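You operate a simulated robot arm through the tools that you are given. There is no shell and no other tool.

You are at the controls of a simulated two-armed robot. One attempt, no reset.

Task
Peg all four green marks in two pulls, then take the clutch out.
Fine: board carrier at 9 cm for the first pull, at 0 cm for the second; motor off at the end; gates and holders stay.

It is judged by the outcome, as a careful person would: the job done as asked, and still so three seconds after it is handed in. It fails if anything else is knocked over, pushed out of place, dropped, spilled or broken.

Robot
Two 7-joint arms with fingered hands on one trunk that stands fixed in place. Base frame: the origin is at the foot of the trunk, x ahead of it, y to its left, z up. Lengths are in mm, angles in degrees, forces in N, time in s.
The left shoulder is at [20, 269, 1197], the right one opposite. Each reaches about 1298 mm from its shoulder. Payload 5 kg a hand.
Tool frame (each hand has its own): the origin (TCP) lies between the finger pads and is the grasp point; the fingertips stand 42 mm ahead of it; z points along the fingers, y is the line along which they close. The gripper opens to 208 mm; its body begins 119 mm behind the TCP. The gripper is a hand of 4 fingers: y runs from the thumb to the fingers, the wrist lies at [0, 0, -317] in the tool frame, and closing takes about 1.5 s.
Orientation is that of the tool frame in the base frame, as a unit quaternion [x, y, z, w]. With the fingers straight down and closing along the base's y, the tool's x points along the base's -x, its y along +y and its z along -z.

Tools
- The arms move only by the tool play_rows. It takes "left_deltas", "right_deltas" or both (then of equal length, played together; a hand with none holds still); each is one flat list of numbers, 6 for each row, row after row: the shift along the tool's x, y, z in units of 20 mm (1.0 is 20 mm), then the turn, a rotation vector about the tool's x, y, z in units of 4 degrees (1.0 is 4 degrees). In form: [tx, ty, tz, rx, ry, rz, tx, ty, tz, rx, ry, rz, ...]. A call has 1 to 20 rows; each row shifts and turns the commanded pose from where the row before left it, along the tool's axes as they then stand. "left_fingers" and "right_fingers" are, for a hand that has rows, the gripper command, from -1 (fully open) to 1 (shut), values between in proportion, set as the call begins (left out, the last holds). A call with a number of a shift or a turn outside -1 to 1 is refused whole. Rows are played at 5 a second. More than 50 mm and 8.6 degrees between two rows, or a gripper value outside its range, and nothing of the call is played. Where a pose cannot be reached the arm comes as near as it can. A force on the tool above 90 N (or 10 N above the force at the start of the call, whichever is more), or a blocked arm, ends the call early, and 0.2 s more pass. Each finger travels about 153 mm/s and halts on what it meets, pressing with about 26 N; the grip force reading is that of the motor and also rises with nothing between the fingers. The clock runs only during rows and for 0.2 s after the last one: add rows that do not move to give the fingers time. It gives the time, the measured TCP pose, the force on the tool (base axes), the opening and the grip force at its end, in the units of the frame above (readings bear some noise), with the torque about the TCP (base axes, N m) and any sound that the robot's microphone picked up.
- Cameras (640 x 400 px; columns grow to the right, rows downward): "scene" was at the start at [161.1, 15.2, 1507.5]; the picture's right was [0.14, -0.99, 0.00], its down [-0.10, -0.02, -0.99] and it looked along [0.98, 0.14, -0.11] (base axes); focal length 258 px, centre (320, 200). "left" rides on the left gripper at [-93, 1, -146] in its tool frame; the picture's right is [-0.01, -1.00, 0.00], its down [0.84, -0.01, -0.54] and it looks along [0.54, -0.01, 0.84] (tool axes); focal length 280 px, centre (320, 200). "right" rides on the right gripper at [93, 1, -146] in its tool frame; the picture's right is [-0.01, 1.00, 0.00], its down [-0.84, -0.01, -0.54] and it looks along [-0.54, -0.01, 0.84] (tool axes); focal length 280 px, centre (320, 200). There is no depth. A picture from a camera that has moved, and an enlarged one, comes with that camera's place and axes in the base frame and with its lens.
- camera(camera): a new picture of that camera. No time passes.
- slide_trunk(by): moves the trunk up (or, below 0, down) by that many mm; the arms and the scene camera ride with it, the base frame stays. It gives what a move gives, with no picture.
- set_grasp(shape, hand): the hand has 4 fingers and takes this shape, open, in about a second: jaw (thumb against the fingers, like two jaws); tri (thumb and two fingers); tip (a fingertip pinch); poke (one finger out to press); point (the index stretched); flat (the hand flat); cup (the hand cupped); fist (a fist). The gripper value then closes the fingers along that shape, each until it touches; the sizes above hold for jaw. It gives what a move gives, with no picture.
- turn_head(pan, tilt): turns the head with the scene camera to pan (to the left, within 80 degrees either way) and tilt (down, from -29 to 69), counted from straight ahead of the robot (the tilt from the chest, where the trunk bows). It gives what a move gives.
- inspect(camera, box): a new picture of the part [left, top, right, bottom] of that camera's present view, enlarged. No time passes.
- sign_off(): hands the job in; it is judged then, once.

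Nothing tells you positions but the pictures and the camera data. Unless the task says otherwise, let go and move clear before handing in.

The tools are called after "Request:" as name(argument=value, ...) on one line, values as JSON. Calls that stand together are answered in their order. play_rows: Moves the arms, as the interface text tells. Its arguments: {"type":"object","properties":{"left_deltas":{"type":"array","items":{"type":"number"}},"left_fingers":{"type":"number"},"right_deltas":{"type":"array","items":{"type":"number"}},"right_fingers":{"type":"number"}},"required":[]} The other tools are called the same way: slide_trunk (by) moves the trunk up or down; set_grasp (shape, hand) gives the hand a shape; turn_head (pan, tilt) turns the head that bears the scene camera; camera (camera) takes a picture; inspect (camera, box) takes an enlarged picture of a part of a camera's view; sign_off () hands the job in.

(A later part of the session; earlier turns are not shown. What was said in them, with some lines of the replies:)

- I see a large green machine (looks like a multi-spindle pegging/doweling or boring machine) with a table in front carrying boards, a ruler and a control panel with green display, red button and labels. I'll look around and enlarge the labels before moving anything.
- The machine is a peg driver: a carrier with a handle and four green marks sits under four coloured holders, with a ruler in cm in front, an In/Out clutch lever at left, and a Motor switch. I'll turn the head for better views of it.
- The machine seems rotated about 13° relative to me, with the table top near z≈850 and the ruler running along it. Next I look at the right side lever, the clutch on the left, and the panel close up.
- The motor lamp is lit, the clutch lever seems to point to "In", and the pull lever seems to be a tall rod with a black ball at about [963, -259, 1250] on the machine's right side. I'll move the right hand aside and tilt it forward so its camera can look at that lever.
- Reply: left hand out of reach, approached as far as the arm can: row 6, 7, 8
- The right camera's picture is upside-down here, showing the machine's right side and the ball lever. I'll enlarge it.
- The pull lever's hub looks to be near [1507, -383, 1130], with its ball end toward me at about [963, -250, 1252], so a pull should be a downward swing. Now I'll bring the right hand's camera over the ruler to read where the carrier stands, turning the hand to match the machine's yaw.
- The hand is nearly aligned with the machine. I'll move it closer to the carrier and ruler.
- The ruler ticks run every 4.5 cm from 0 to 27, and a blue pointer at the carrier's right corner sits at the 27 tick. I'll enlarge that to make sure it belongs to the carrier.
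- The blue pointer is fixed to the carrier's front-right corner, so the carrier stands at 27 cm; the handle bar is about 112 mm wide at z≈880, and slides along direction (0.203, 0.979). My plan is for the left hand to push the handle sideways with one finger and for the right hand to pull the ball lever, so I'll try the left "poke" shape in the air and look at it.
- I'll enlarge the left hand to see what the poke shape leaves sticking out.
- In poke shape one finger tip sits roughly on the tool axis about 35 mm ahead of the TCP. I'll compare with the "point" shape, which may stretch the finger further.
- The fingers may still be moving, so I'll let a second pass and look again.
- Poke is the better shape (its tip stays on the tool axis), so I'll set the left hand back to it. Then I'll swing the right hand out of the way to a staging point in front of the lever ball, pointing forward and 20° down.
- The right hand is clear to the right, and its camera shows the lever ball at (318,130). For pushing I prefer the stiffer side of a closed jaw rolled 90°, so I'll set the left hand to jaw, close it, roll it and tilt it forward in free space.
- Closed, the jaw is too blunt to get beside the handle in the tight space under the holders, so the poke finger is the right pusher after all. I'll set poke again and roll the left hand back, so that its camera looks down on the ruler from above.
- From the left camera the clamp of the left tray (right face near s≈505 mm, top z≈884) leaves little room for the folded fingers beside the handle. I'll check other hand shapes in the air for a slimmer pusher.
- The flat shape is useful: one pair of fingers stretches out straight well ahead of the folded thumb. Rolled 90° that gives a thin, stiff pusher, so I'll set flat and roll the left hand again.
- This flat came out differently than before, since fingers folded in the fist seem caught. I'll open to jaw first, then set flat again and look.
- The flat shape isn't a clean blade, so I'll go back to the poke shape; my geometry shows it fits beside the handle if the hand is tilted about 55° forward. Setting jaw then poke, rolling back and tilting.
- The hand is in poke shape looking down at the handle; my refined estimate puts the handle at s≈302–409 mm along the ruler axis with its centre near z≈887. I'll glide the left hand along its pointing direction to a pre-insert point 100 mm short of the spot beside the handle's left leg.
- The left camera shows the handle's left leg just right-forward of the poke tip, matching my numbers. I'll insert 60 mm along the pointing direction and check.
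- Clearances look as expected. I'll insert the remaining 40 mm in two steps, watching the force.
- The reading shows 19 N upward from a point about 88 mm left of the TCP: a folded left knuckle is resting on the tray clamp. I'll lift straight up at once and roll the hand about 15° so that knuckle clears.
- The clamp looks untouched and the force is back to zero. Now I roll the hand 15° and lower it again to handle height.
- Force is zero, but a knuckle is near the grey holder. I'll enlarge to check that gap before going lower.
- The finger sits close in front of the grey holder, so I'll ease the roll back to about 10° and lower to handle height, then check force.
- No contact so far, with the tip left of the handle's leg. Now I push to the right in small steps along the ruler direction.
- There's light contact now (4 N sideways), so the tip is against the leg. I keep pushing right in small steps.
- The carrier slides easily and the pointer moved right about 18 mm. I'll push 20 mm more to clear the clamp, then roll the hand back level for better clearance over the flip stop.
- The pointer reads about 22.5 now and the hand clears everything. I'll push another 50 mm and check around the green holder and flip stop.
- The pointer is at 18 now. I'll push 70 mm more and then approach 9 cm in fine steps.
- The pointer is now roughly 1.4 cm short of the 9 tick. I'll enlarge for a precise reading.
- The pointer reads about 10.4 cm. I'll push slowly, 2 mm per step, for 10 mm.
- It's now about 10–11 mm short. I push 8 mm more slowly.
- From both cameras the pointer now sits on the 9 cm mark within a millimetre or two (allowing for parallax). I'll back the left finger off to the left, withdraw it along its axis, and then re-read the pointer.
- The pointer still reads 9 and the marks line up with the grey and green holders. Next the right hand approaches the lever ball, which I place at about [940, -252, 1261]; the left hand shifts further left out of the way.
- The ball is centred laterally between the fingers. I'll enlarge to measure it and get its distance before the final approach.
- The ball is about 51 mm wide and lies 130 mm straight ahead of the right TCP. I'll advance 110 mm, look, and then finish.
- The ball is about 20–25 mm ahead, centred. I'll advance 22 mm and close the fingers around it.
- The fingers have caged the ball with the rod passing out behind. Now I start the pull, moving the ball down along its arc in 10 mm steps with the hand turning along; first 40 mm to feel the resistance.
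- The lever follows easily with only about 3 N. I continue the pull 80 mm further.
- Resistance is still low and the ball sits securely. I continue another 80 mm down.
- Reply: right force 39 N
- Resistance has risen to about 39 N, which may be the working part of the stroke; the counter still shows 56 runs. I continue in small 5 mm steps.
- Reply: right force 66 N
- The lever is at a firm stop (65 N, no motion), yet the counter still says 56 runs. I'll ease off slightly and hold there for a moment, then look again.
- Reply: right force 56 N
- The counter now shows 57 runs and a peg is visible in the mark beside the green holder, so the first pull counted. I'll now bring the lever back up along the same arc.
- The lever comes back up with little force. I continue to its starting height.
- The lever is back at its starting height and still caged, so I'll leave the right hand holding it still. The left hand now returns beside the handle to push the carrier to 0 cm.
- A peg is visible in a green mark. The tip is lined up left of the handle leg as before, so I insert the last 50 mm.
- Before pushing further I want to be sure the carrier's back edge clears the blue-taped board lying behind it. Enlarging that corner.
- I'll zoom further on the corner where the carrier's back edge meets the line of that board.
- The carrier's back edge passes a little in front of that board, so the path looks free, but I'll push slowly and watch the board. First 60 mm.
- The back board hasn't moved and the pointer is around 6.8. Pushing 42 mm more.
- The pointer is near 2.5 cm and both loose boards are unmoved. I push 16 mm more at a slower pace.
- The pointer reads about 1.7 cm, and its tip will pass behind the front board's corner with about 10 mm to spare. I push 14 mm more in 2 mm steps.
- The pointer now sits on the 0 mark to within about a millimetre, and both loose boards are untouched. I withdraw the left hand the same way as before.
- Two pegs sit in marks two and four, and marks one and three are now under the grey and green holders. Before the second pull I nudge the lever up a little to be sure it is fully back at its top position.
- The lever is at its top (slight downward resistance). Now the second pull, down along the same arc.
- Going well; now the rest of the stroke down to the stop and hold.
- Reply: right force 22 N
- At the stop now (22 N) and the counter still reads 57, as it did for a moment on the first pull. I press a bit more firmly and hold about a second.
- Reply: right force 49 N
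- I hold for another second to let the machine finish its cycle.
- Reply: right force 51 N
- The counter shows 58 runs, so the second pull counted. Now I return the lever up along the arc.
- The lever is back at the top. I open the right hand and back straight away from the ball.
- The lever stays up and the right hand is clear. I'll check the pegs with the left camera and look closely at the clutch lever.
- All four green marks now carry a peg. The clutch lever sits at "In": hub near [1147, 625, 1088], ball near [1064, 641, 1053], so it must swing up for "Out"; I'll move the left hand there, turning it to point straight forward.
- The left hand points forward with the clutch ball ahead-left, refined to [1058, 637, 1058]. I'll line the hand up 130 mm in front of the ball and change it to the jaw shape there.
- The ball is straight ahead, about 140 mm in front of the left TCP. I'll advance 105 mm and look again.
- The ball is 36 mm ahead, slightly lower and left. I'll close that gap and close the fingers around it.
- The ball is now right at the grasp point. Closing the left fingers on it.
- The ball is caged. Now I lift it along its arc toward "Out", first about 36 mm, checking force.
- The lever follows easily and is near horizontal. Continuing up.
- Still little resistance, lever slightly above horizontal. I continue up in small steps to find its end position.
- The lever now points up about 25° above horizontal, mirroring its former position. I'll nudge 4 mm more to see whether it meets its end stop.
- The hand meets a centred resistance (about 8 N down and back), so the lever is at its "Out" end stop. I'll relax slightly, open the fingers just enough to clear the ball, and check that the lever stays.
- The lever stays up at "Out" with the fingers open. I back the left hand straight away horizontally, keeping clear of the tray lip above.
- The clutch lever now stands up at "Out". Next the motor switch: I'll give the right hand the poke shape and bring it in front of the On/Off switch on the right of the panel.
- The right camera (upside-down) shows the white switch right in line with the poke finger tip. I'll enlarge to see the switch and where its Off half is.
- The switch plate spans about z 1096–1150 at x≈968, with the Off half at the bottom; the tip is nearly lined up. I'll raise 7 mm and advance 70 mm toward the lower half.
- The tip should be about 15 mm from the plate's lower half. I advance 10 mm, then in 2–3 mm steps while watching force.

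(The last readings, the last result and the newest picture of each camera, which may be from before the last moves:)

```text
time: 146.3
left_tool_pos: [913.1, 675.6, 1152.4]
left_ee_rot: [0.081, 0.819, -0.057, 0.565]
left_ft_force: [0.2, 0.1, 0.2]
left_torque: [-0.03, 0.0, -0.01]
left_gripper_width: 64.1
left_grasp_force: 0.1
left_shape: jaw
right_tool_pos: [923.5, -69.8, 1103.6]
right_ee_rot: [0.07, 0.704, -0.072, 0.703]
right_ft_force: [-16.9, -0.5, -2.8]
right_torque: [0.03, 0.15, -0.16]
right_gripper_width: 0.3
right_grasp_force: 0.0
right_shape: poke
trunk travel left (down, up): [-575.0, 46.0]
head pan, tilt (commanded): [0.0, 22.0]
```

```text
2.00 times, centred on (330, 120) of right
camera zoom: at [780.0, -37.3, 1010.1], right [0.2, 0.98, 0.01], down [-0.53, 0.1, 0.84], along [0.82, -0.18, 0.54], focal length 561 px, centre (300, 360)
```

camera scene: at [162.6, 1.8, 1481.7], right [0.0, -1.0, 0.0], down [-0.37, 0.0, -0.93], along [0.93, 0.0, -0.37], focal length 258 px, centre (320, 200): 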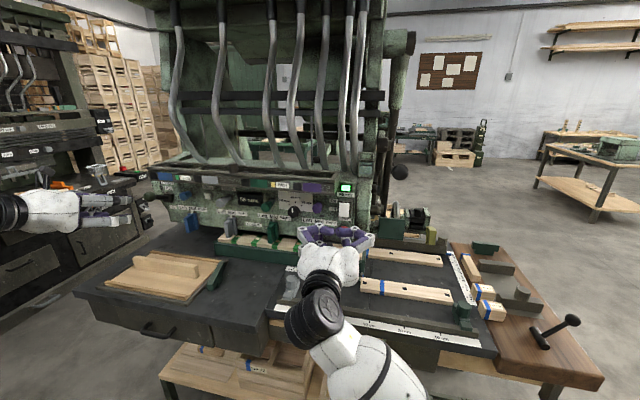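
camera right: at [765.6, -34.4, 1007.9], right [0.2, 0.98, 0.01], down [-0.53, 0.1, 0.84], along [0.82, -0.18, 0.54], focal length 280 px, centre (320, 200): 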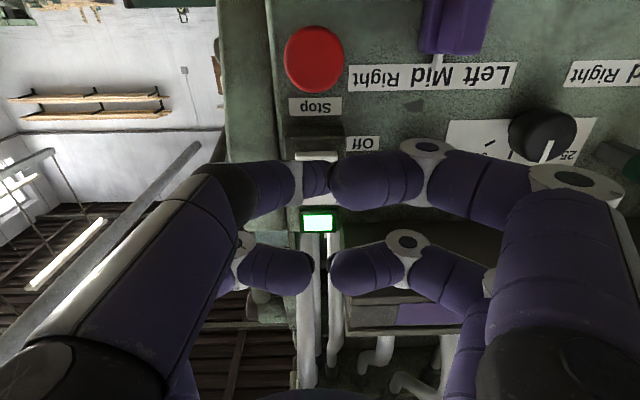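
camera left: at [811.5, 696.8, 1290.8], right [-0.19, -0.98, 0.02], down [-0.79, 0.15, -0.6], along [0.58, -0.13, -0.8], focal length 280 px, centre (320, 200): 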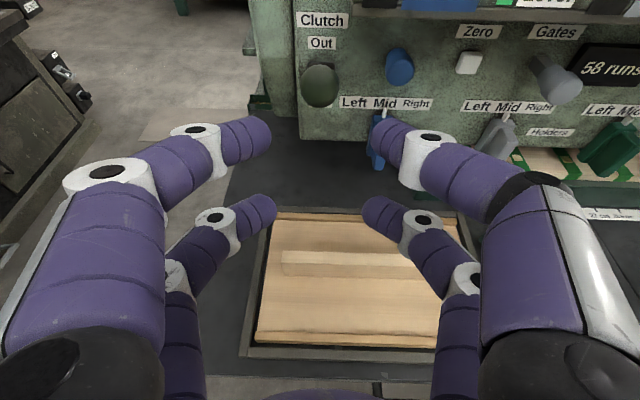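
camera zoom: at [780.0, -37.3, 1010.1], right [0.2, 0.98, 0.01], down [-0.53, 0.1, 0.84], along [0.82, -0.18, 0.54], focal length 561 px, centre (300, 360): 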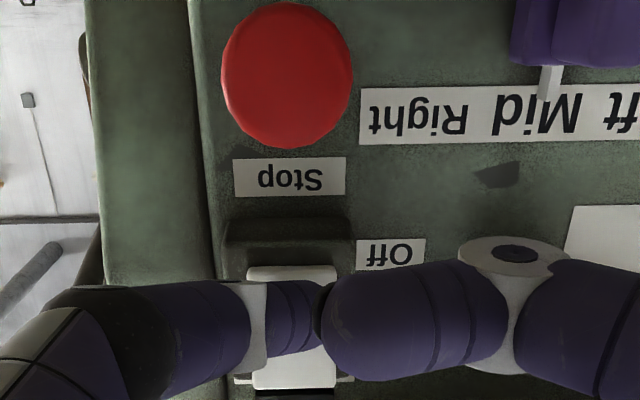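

The motor lamp has gone dark, so the switch is at Off. I withdraw the right hand straight back.

Request:
play_rows(right_deltas=[0, 0, -0.5, 0, 0, 0, 0, 0, -1, 0, 0, 0, 0, 0, -1, 0, 0, 0, 0, 0, -1, 0, 0, 0, 0, 0, -1, 0, 0, 0, 0, 0, -1, 0, 0, 0, 0, 0, -1, 0, 0, 0, 0, 0, -1, 0, 0, 0])

Request:
camera(camera="right")

Request:
inspect(camera="scene", box=[140, 130, 420, 290])

```text
time: 148.1
left_tool_pos: [913.0, 675.6, 1151.9]
left_ee_rot: [0.082, 0.819, -0.058, 0.564]
left_ft_force: [0.7, 0.0, 0.3]
left_torque: [0.0, 0.02, -0.04]
left_gripper_width: 63.9
left_grasp_force: 0.0
left_shape: jaw
right_tool_pos: [776.4, -38.7, 1103.0]
right_ee_rot: [0.072, 0.704, -0.072, 0.703]
right_ft_force: [0.2, -0.7, -0.2]
right_torque: [0.03, 0.01, 0.01]
right_gripper_width: 0.0
right_grasp_force: 0.0
right_shape: poke
trunk travel left (down, up): [-575.0, 46.0]
head pan, tilt (commanded): [0.0, 22.0]
```

```text
taken
camera right: at [633.8, -7.2, 1009.5], right [0.2, 0.98, 0.01], down [-0.53, 0.1, 0.84], along [0.82, -0.18, 0.54], focal length 280 px, centre (320, 200)
```

right: 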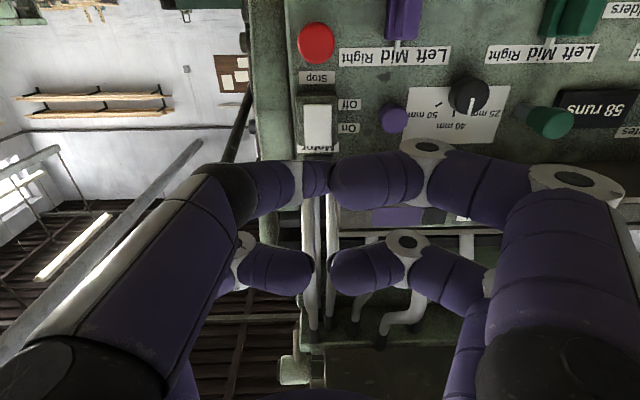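

```text
2.29 times, centred on (280, 210) of scene
camera zoom: at [162.7, 1.7, 1481.7], right [0.0, -1.0, 0.0], down [-0.37, 0.0, -0.93], along [0.93, 0.0, -0.37], focal length 591 px, centre (411, 177)
```

zoom: 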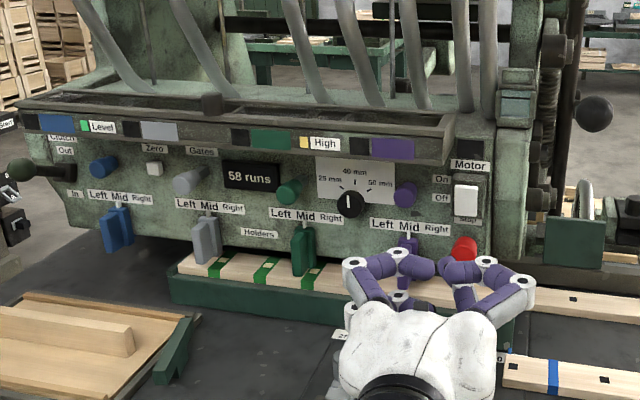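

Motor off, clutch out, counter at 58. I'll move both hands well clear and then inspect the final state all around.

Request:
play_rows(right_deltas=[-0.3, -0.6, -1, 0, 0, 0, -0.3, -0.6, -1, 0, 0, 0, -0.3, -0.6, -1, 0, 0, 0, -0.3, -0.6, -1, 0, 0, 0, -0.3, -0.6, -1, 0, 0, 0, -0.3, -0.6, -1, 0, 0, 0, -0.3, -0.6, -0.5, 0, 0, 0, -0.3, -0.6, 0, 0, 0, 0], left_deltas=[0, 0, -1, 0, 0, 0, 0, 0, -1, 0, 0, 0, 0, 0, -1, 0, 0, 0, 0, 0, -1, 0, 0, 0, 0, 0, -1, 0, 0, 0, 0, 0, -1, 0, 0, 0, 0, 0, 0, 0, 0, 0, 0, 0, 0, 0, 0, 0])

Request:
camera(camera="scene")

Request:
inspect(camera="scene", box=[140, 150, 300, 270])

Request:
inspect(camera="scene", box=[270, 170, 430, 290])

```text
time: 149.9
left_tool_pos: [802.4, 697.9, 1194.3]
left_ee_rot: [0.082, 0.819, -0.058, 0.565]
left_ft_force: [-0.4, 0.1, -1.3]
left_torque: [0.04, 0.0, 0.01]
left_gripper_width: 64.3
left_grasp_force: 0.1
left_shape: jaw
right_tool_pos: [629.7, -105.6, 1150.8]
right_ee_rot: [0.072, 0.703, -0.072, 0.703]
right_ft_force: [-0.9, -0.4, 0.2]
right_torque: [0.01, -0.03, 0.04]
right_gripper_width: 0.0
right_grasp_force: 0.1
right_shape: poke
trunk travel left (down, up): [-575.0, 46.0]
head pan, tilt (commanded): [0.0, 22.0]
```

```text
taken
camera scene: at [162.7, 1.5, 1481.7], right [0.0, -1.0, 0.0], down [-0.37, 0.0, -0.93], along [0.93, 0.0, -0.37], focal length 258 px, centre (320, 200)
```

scene: 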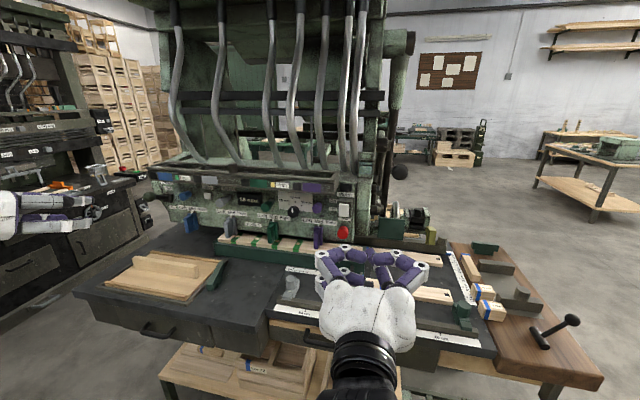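

```text
3.33 times, centred on (220, 210) of scene
camera zoom: at [162.7, 1.5, 1481.7], right [0.0, -1.0, 0.0], down [-0.37, 0.0, -0.93], along [0.93, 0.0, -0.37], focal length 861 px, centre (653, 167)
```

zoom: 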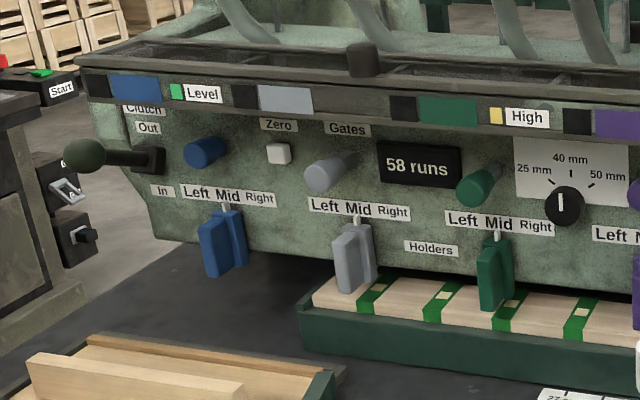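

```text
3.33 times, centred on (350, 230) of scene
camera zoom: at [162.7, 1.5, 1481.7], right [0.0, -1.0, 0.0], down [-0.37, 0.0, -0.93], along [0.93, 0.0, -0.37], focal length 861 px, centre (220, 100)
```

zoom: 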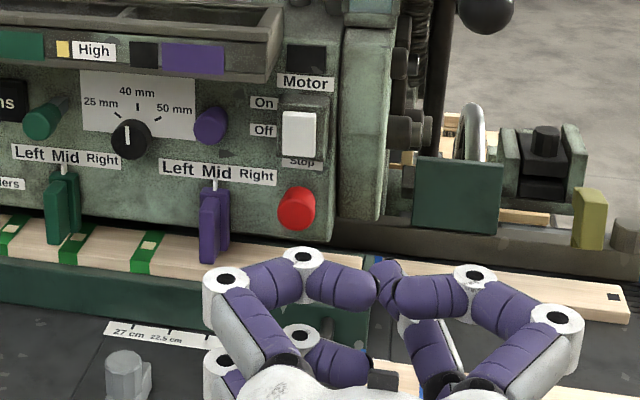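

The pegs, holders and gates look right. The right hand blocks the view of the 0 mark, so I move it further right and up, then check the pointer and boards.

Request:
play_rows(right_deltas=[-0.7, -1, 0, 0, 0, 0, -0.7, -1, 0, 0, 0, 0, -0.7, -1, 0, 0, 0, 0, -0.7, -1, 0, 0, 0, 0, -0.7, -1, 0, 0, 0, 0, -0.7, -1, 0, 0, 0, 0, -0.7, -1, 0, 0, 0, 0, -0.7, -1, 0, 0, 0, 0, -0.7, -1, 0, 0, 0, 0, -0.7, -1, 0, 0, 0, 0])

Request:
camera(camera="scene")

Request:
inspect(camera="scene", box=[210, 210, 450, 360])

Request:
inspect(camera="scene", box=[335, 260, 400, 300])

Request:
inspect(camera="scene", box=[420, 170, 640, 360])

```text
time: 152.3
left_tool_pos: [802.5, 698.9, 1193.4]
left_ee_rot: [0.082, 0.819, -0.058, 0.565]
left_ft_force: [0.2, -0.1, -0.9]
left_torque: [0.04, 0.02, 0.03]
left_gripper_width: 64.3
left_grasp_force: 0.0
left_shape: jaw
right_tool_pos: [658.6, -276.3, 1282.4]
right_ee_rot: [0.061, 0.707, -0.112, 0.696]
right_ft_force: [0.4, 0.1, -0.2]
right_torque: [0.0, -0.04, -0.01]
right_gripper_width: 0.0
right_grasp_force: 0.3
right_shape: poke
right hand out of reach, approached as far as the arm can: row 4, 5, 6, 7, 8, 9, 10
trunk travel left (down, up): [-575.0, 46.0]
head pan, tilt (commanded): [0.0, 22.0]
stopped in row 10 (right hand): the arm was blocked; the commanded pose is now the measured one
```

```text
taken
camera scene: at [163.0, 1.6, 1481.6], right [0.0, -1.0, 0.0], down [-0.37, 0.0, -0.93], along [0.93, 0.0, -0.37], focal length 258 px, centre (320, 200)
```

scene: 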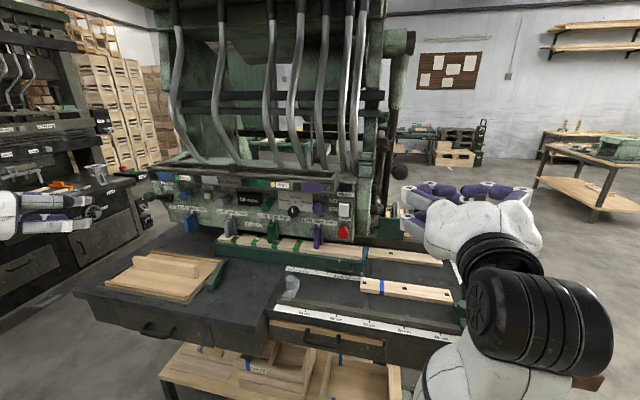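

```text
2.67 times, centred on (330, 285) of scene
camera zoom: at [163.0, 1.6, 1481.6], right [0.0, -1.0, 0.0], down [-0.37, 0.0, -0.93], along [0.93, 0.0, -0.37], focal length 689 px, centre (293, -27)
```

zoom: 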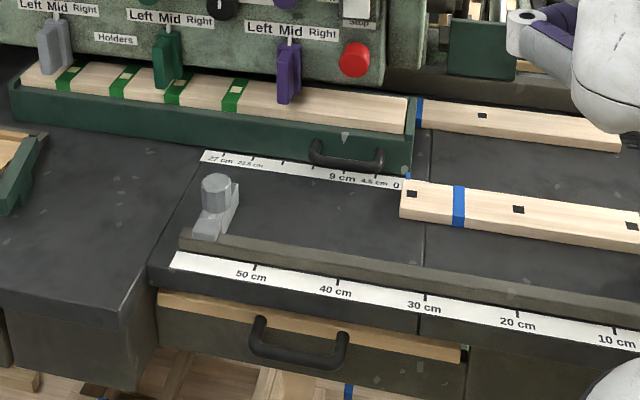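

```text
9.85 times, centred on (368, 280) of scene
camera zoom: at [163.0, 1.6, 1481.6], right [0.0, -1.0, 0.0], down [-0.37, 0.0, -0.93], along [0.93, 0.0, -0.37], focal length 2544 px, centre (-148, -588)
```

zoom: 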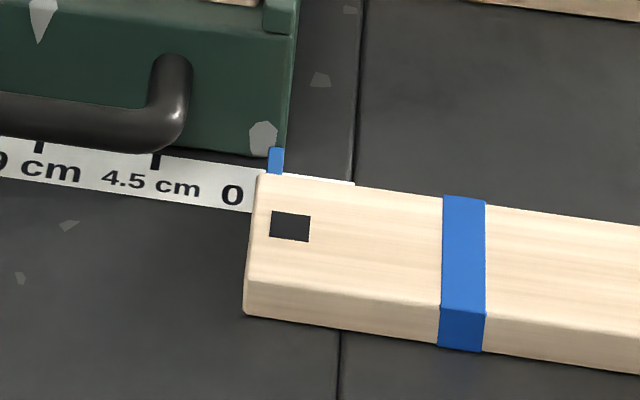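

```text
2.11 times, centred on (530, 265) of scene
camera zoom: at [163.0, 1.6, 1481.6], right [0.0, -1.0, 0.0], down [-0.37, 0.0, -0.93], along [0.93, 0.0, -0.37], focal length 544 px, centre (-122, 63)
```

zoom: 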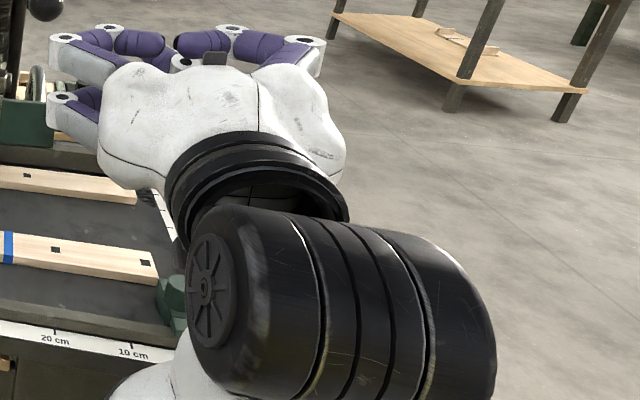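

The right arm ran into its reach limit there, so I'll bring it back a bit and check that nothing on the right bench was touched.

Request:
play_rows(right_deltas=[-0.3, 1, -0.5, 0, 0, 0, -0.3, 1, -0.5, 0, 0, 0, -0.3, 1, -0.5, 0, 0, 0, -0.3, 0.5, -0.5, 0, 0, 0, -0.3, 0.5, -0.5, 0, 0, 0])

Request:
turn_head(pan=-25, tilt=38)

Request:
camera(camera="scene")

Request:
camera(camera="right")

```text
time: 153.5
left_tool_pos: [803.7, 699.7, 1193.7]
left_ee_rot: [0.081, 0.819, -0.057, 0.565]
left_ft_force: [-0.5, -0.8, -0.6]
left_torque: [-0.01, 0.02, 0.04]
left_gripper_width: 64.3
left_grasp_force: 0.0
left_shape: jaw
right_tool_pos: [635.9, -206.5, 1305.3]
right_ee_rot: [0.059, 0.697, -0.148, 0.699]
right_ft_force: [-0.3, 0.3, 0.1]
right_torque: [0.01, -0.02, 0.04]
right_gripper_width: 0.2
right_grasp_force: 0.0
right_shape: poke
trunk travel left (down, up): [-575.0, 46.0]
head pan, tilt (commanded): [0.0, 22.0]
```

```text
time: 154.4
left_tool_pos: [801.7, 697.5, 1193.7]
left_ee_rot: [0.082, 0.819, -0.058, 0.565]
left_ft_force: [-0.1, 0.9, 0.4]
left_torque: [-0.01, 0.02, 0.0]
left_gripper_width: 64.2
left_grasp_force: 0.0
left_shape: jaw
right_tool_pos: [636.1, -206.0, 1304.1]
right_ee_rot: [0.058, 0.699, -0.147, 0.698]
right_ft_force: [-0.4, 0.5, -0.7]
right_torque: [-0.01, 0.01, -0.02]
right_gripper_width: 0.0
right_grasp_force: 0.1
right_shape: poke
trunk travel left (down, up): [-575.0, 46.0]
head pan, tilt (commanded): [-25.0, 38.0]
```

```text
taken
camera scene: at [148.1, -34.7, 1456.5], right [-0.42, -0.91, 0.0], down [-0.56, 0.26, -0.79], along [0.71, -0.33, -0.62], focal length 258 px, centre (320, 200)
```

scene: 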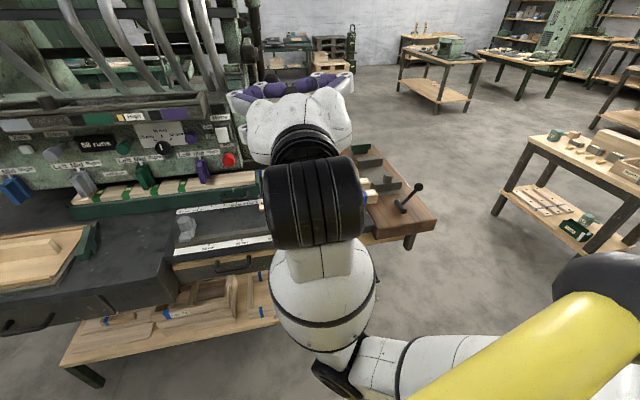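

```text
taken
camera right: at [494.9, -173.4, 1208.4], right [0.29, 0.95, -0.11], down [-0.5, 0.25, 0.83], along [0.82, -0.18, 0.55], focal length 280 px, centre (320, 200)
```

right: 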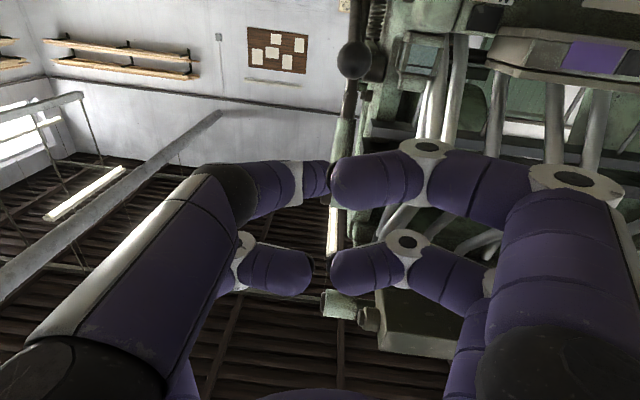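

Nothing seems touched, but the arm still hides part of the bench. I'll lift and retract the right hand toward its starting place and look at the table once more.

Request:
play_rows(right_deltas=[-0.8, 0.3, -0.8, 0, 0.5, 0, -0.8, 0.3, -0.8, 0, 0.5, 0, -0.8, 0.3, -0.8, 0, 0.5, 0, -0.8, 0.3, -0.6, 0, 0.5, 0, -0.8, 0.3, -0.4, 0, 0.5, 0, -0.8, 0.3, 0, 0, 0.5, 0])

Request:
camera(camera="scene")

Request:
inspect(camera="scene", box=[160, 120, 460, 300])

```text
time: 155.8
left_tool_pos: [802.7, 698.3, 1194.0]
left_ee_rot: [0.081, 0.819, -0.058, 0.565]
left_ft_force: [-0.2, 0.1, -0.6]
left_torque: [0.01, 0.0, -0.02]
left_gripper_width: 63.9
left_grasp_force: 0.0
left_shape: jaw
right_tool_pos: [649.9, -154.7, 1357.8]
right_ee_rot: [0.074, 0.771, -0.118, 0.622]
right_ft_force: [0.0, -0.1, 0.0]
right_torque: [0.0, -0.06, 0.03]
right_gripper_width: 0.0
right_grasp_force: 0.0
right_shape: poke
right hand out of reach, approached as far as the arm can: row 4, 5, 6
trunk travel left (down, up): [-575.0, 46.0]
head pan, tilt (commanded): [-25.0, 38.0]
```

```text
taken
camera scene: at [148.1, -34.5, 1456.5], right [-0.42, -0.91, 0.0], down [-0.56, 0.26, -0.79], along [0.71, -0.33, -0.62], focal length 258 px, centre (320, 200)
```

scene: 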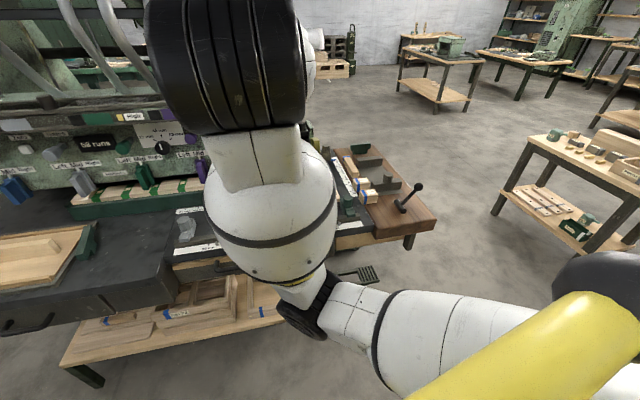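

```text
2.13 times, centred on (310, 210) of scene
camera zoom: at [148.1, -34.5, 1456.5], right [-0.42, -0.91, 0.0], down [-0.56, 0.26, -0.79], along [0.71, -0.33, -0.62], focal length 551 px, centre (341, 179)
```

zoom: 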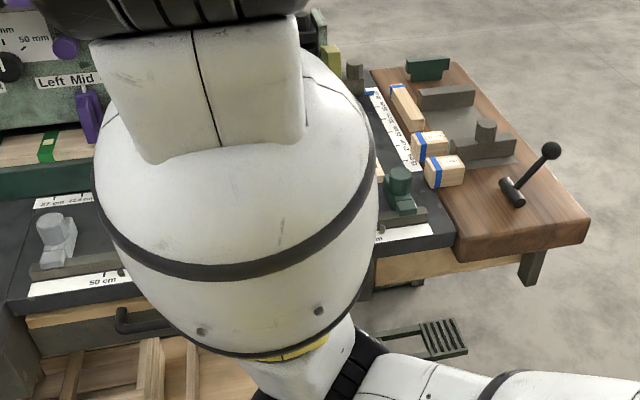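

The right bench is undisturbed and both hands are clear. One last overall look at the machine before handing in.

Request:
turn_head(pan=18, tilt=26)

Request:
camera(camera="scene")

Request:
inspect(camera="scene", box=[220, 130, 480, 290])

```text
time: 156.9
left_tool_pos: [802.7, 698.7, 1194.8]
left_ee_rot: [0.082, 0.819, -0.059, 0.565]
left_ft_force: [-0.3, -0.5, -0.3]
left_torque: [-0.02, 0.03, 0.02]
left_gripper_width: 64.1
left_grasp_force: 0.1
left_shape: jaw
right_tool_pos: [650.9, -157.9, 1359.4]
right_ee_rot: [0.077, 0.769, -0.117, 0.623]
right_ft_force: [-1.0, 0.5, 0.0]
right_torque: [0.0, -0.02, 0.02]
right_gripper_width: 0.1
right_grasp_force: 0.4
right_shape: poke
trunk travel left (down, up): [-575.0, 46.0]
head pan, tilt (commanded): [18.0, 26.0]
```

```text
taken
camera scene: at [157.3, 30.1, 1475.2], right [0.31, -0.95, 0.0], down [-0.42, -0.14, -0.9], along [0.85, 0.28, -0.44], focal length 258 px, centre (320, 200)
```

scene: 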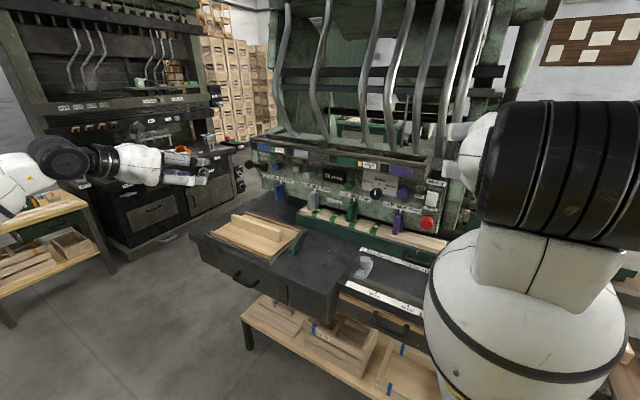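

```text
2.46 times, centred on (350, 210) of scene
camera zoom: at [157.3, 30.1, 1475.2], right [0.31, -0.95, 0.0], down [-0.42, -0.14, -0.9], along [0.85, 0.28, -0.44], focal length 636 px, centre (246, 175)
```

zoom: 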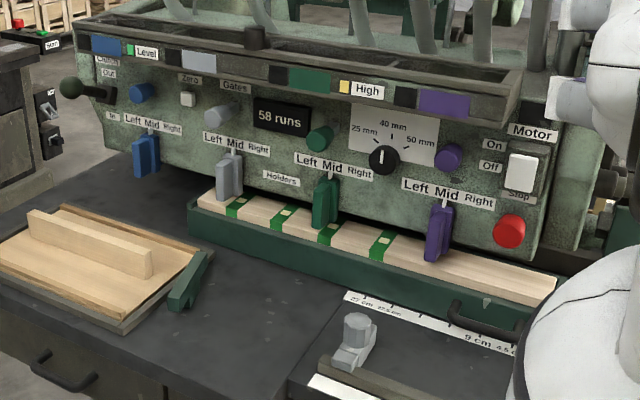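

Everything matches the request: four pegs in the green marks, 58 runs after two pulls at 9 and 0 cm, clutch lever at Out, motor lamp dark, holders at Mid and gates unchanged, hands clear. I hand the job in.

Request:
sign_off()

```text
The job is handed in.
```

All four green marks are pegged, done in two pulls. The run counter went from 56 to 58.

- **Carrier:** it stood at 9 cm for the first pull and 0 cm for the second, each within about 1–2 mm by the pointer. It is still at 0.
- **Clutch:** the lever is up at Out, against its stop.
- **Motor:** I switched it off last, and the lamp went dark.
- **Gates and holders:** I didn't touch them. All four holders are at Mid.
- **Surroundings:** while reaching for the carrier handle, the left hand briefly pressed about 19 N down on the clamp of the left-hand tray. I lifted off at once, and the clamp looked unmoved. The loose boards, flip stop and right-hand bench also looked undisturbed.

The pull lever is back at the top, and both hands are clear of the machine.
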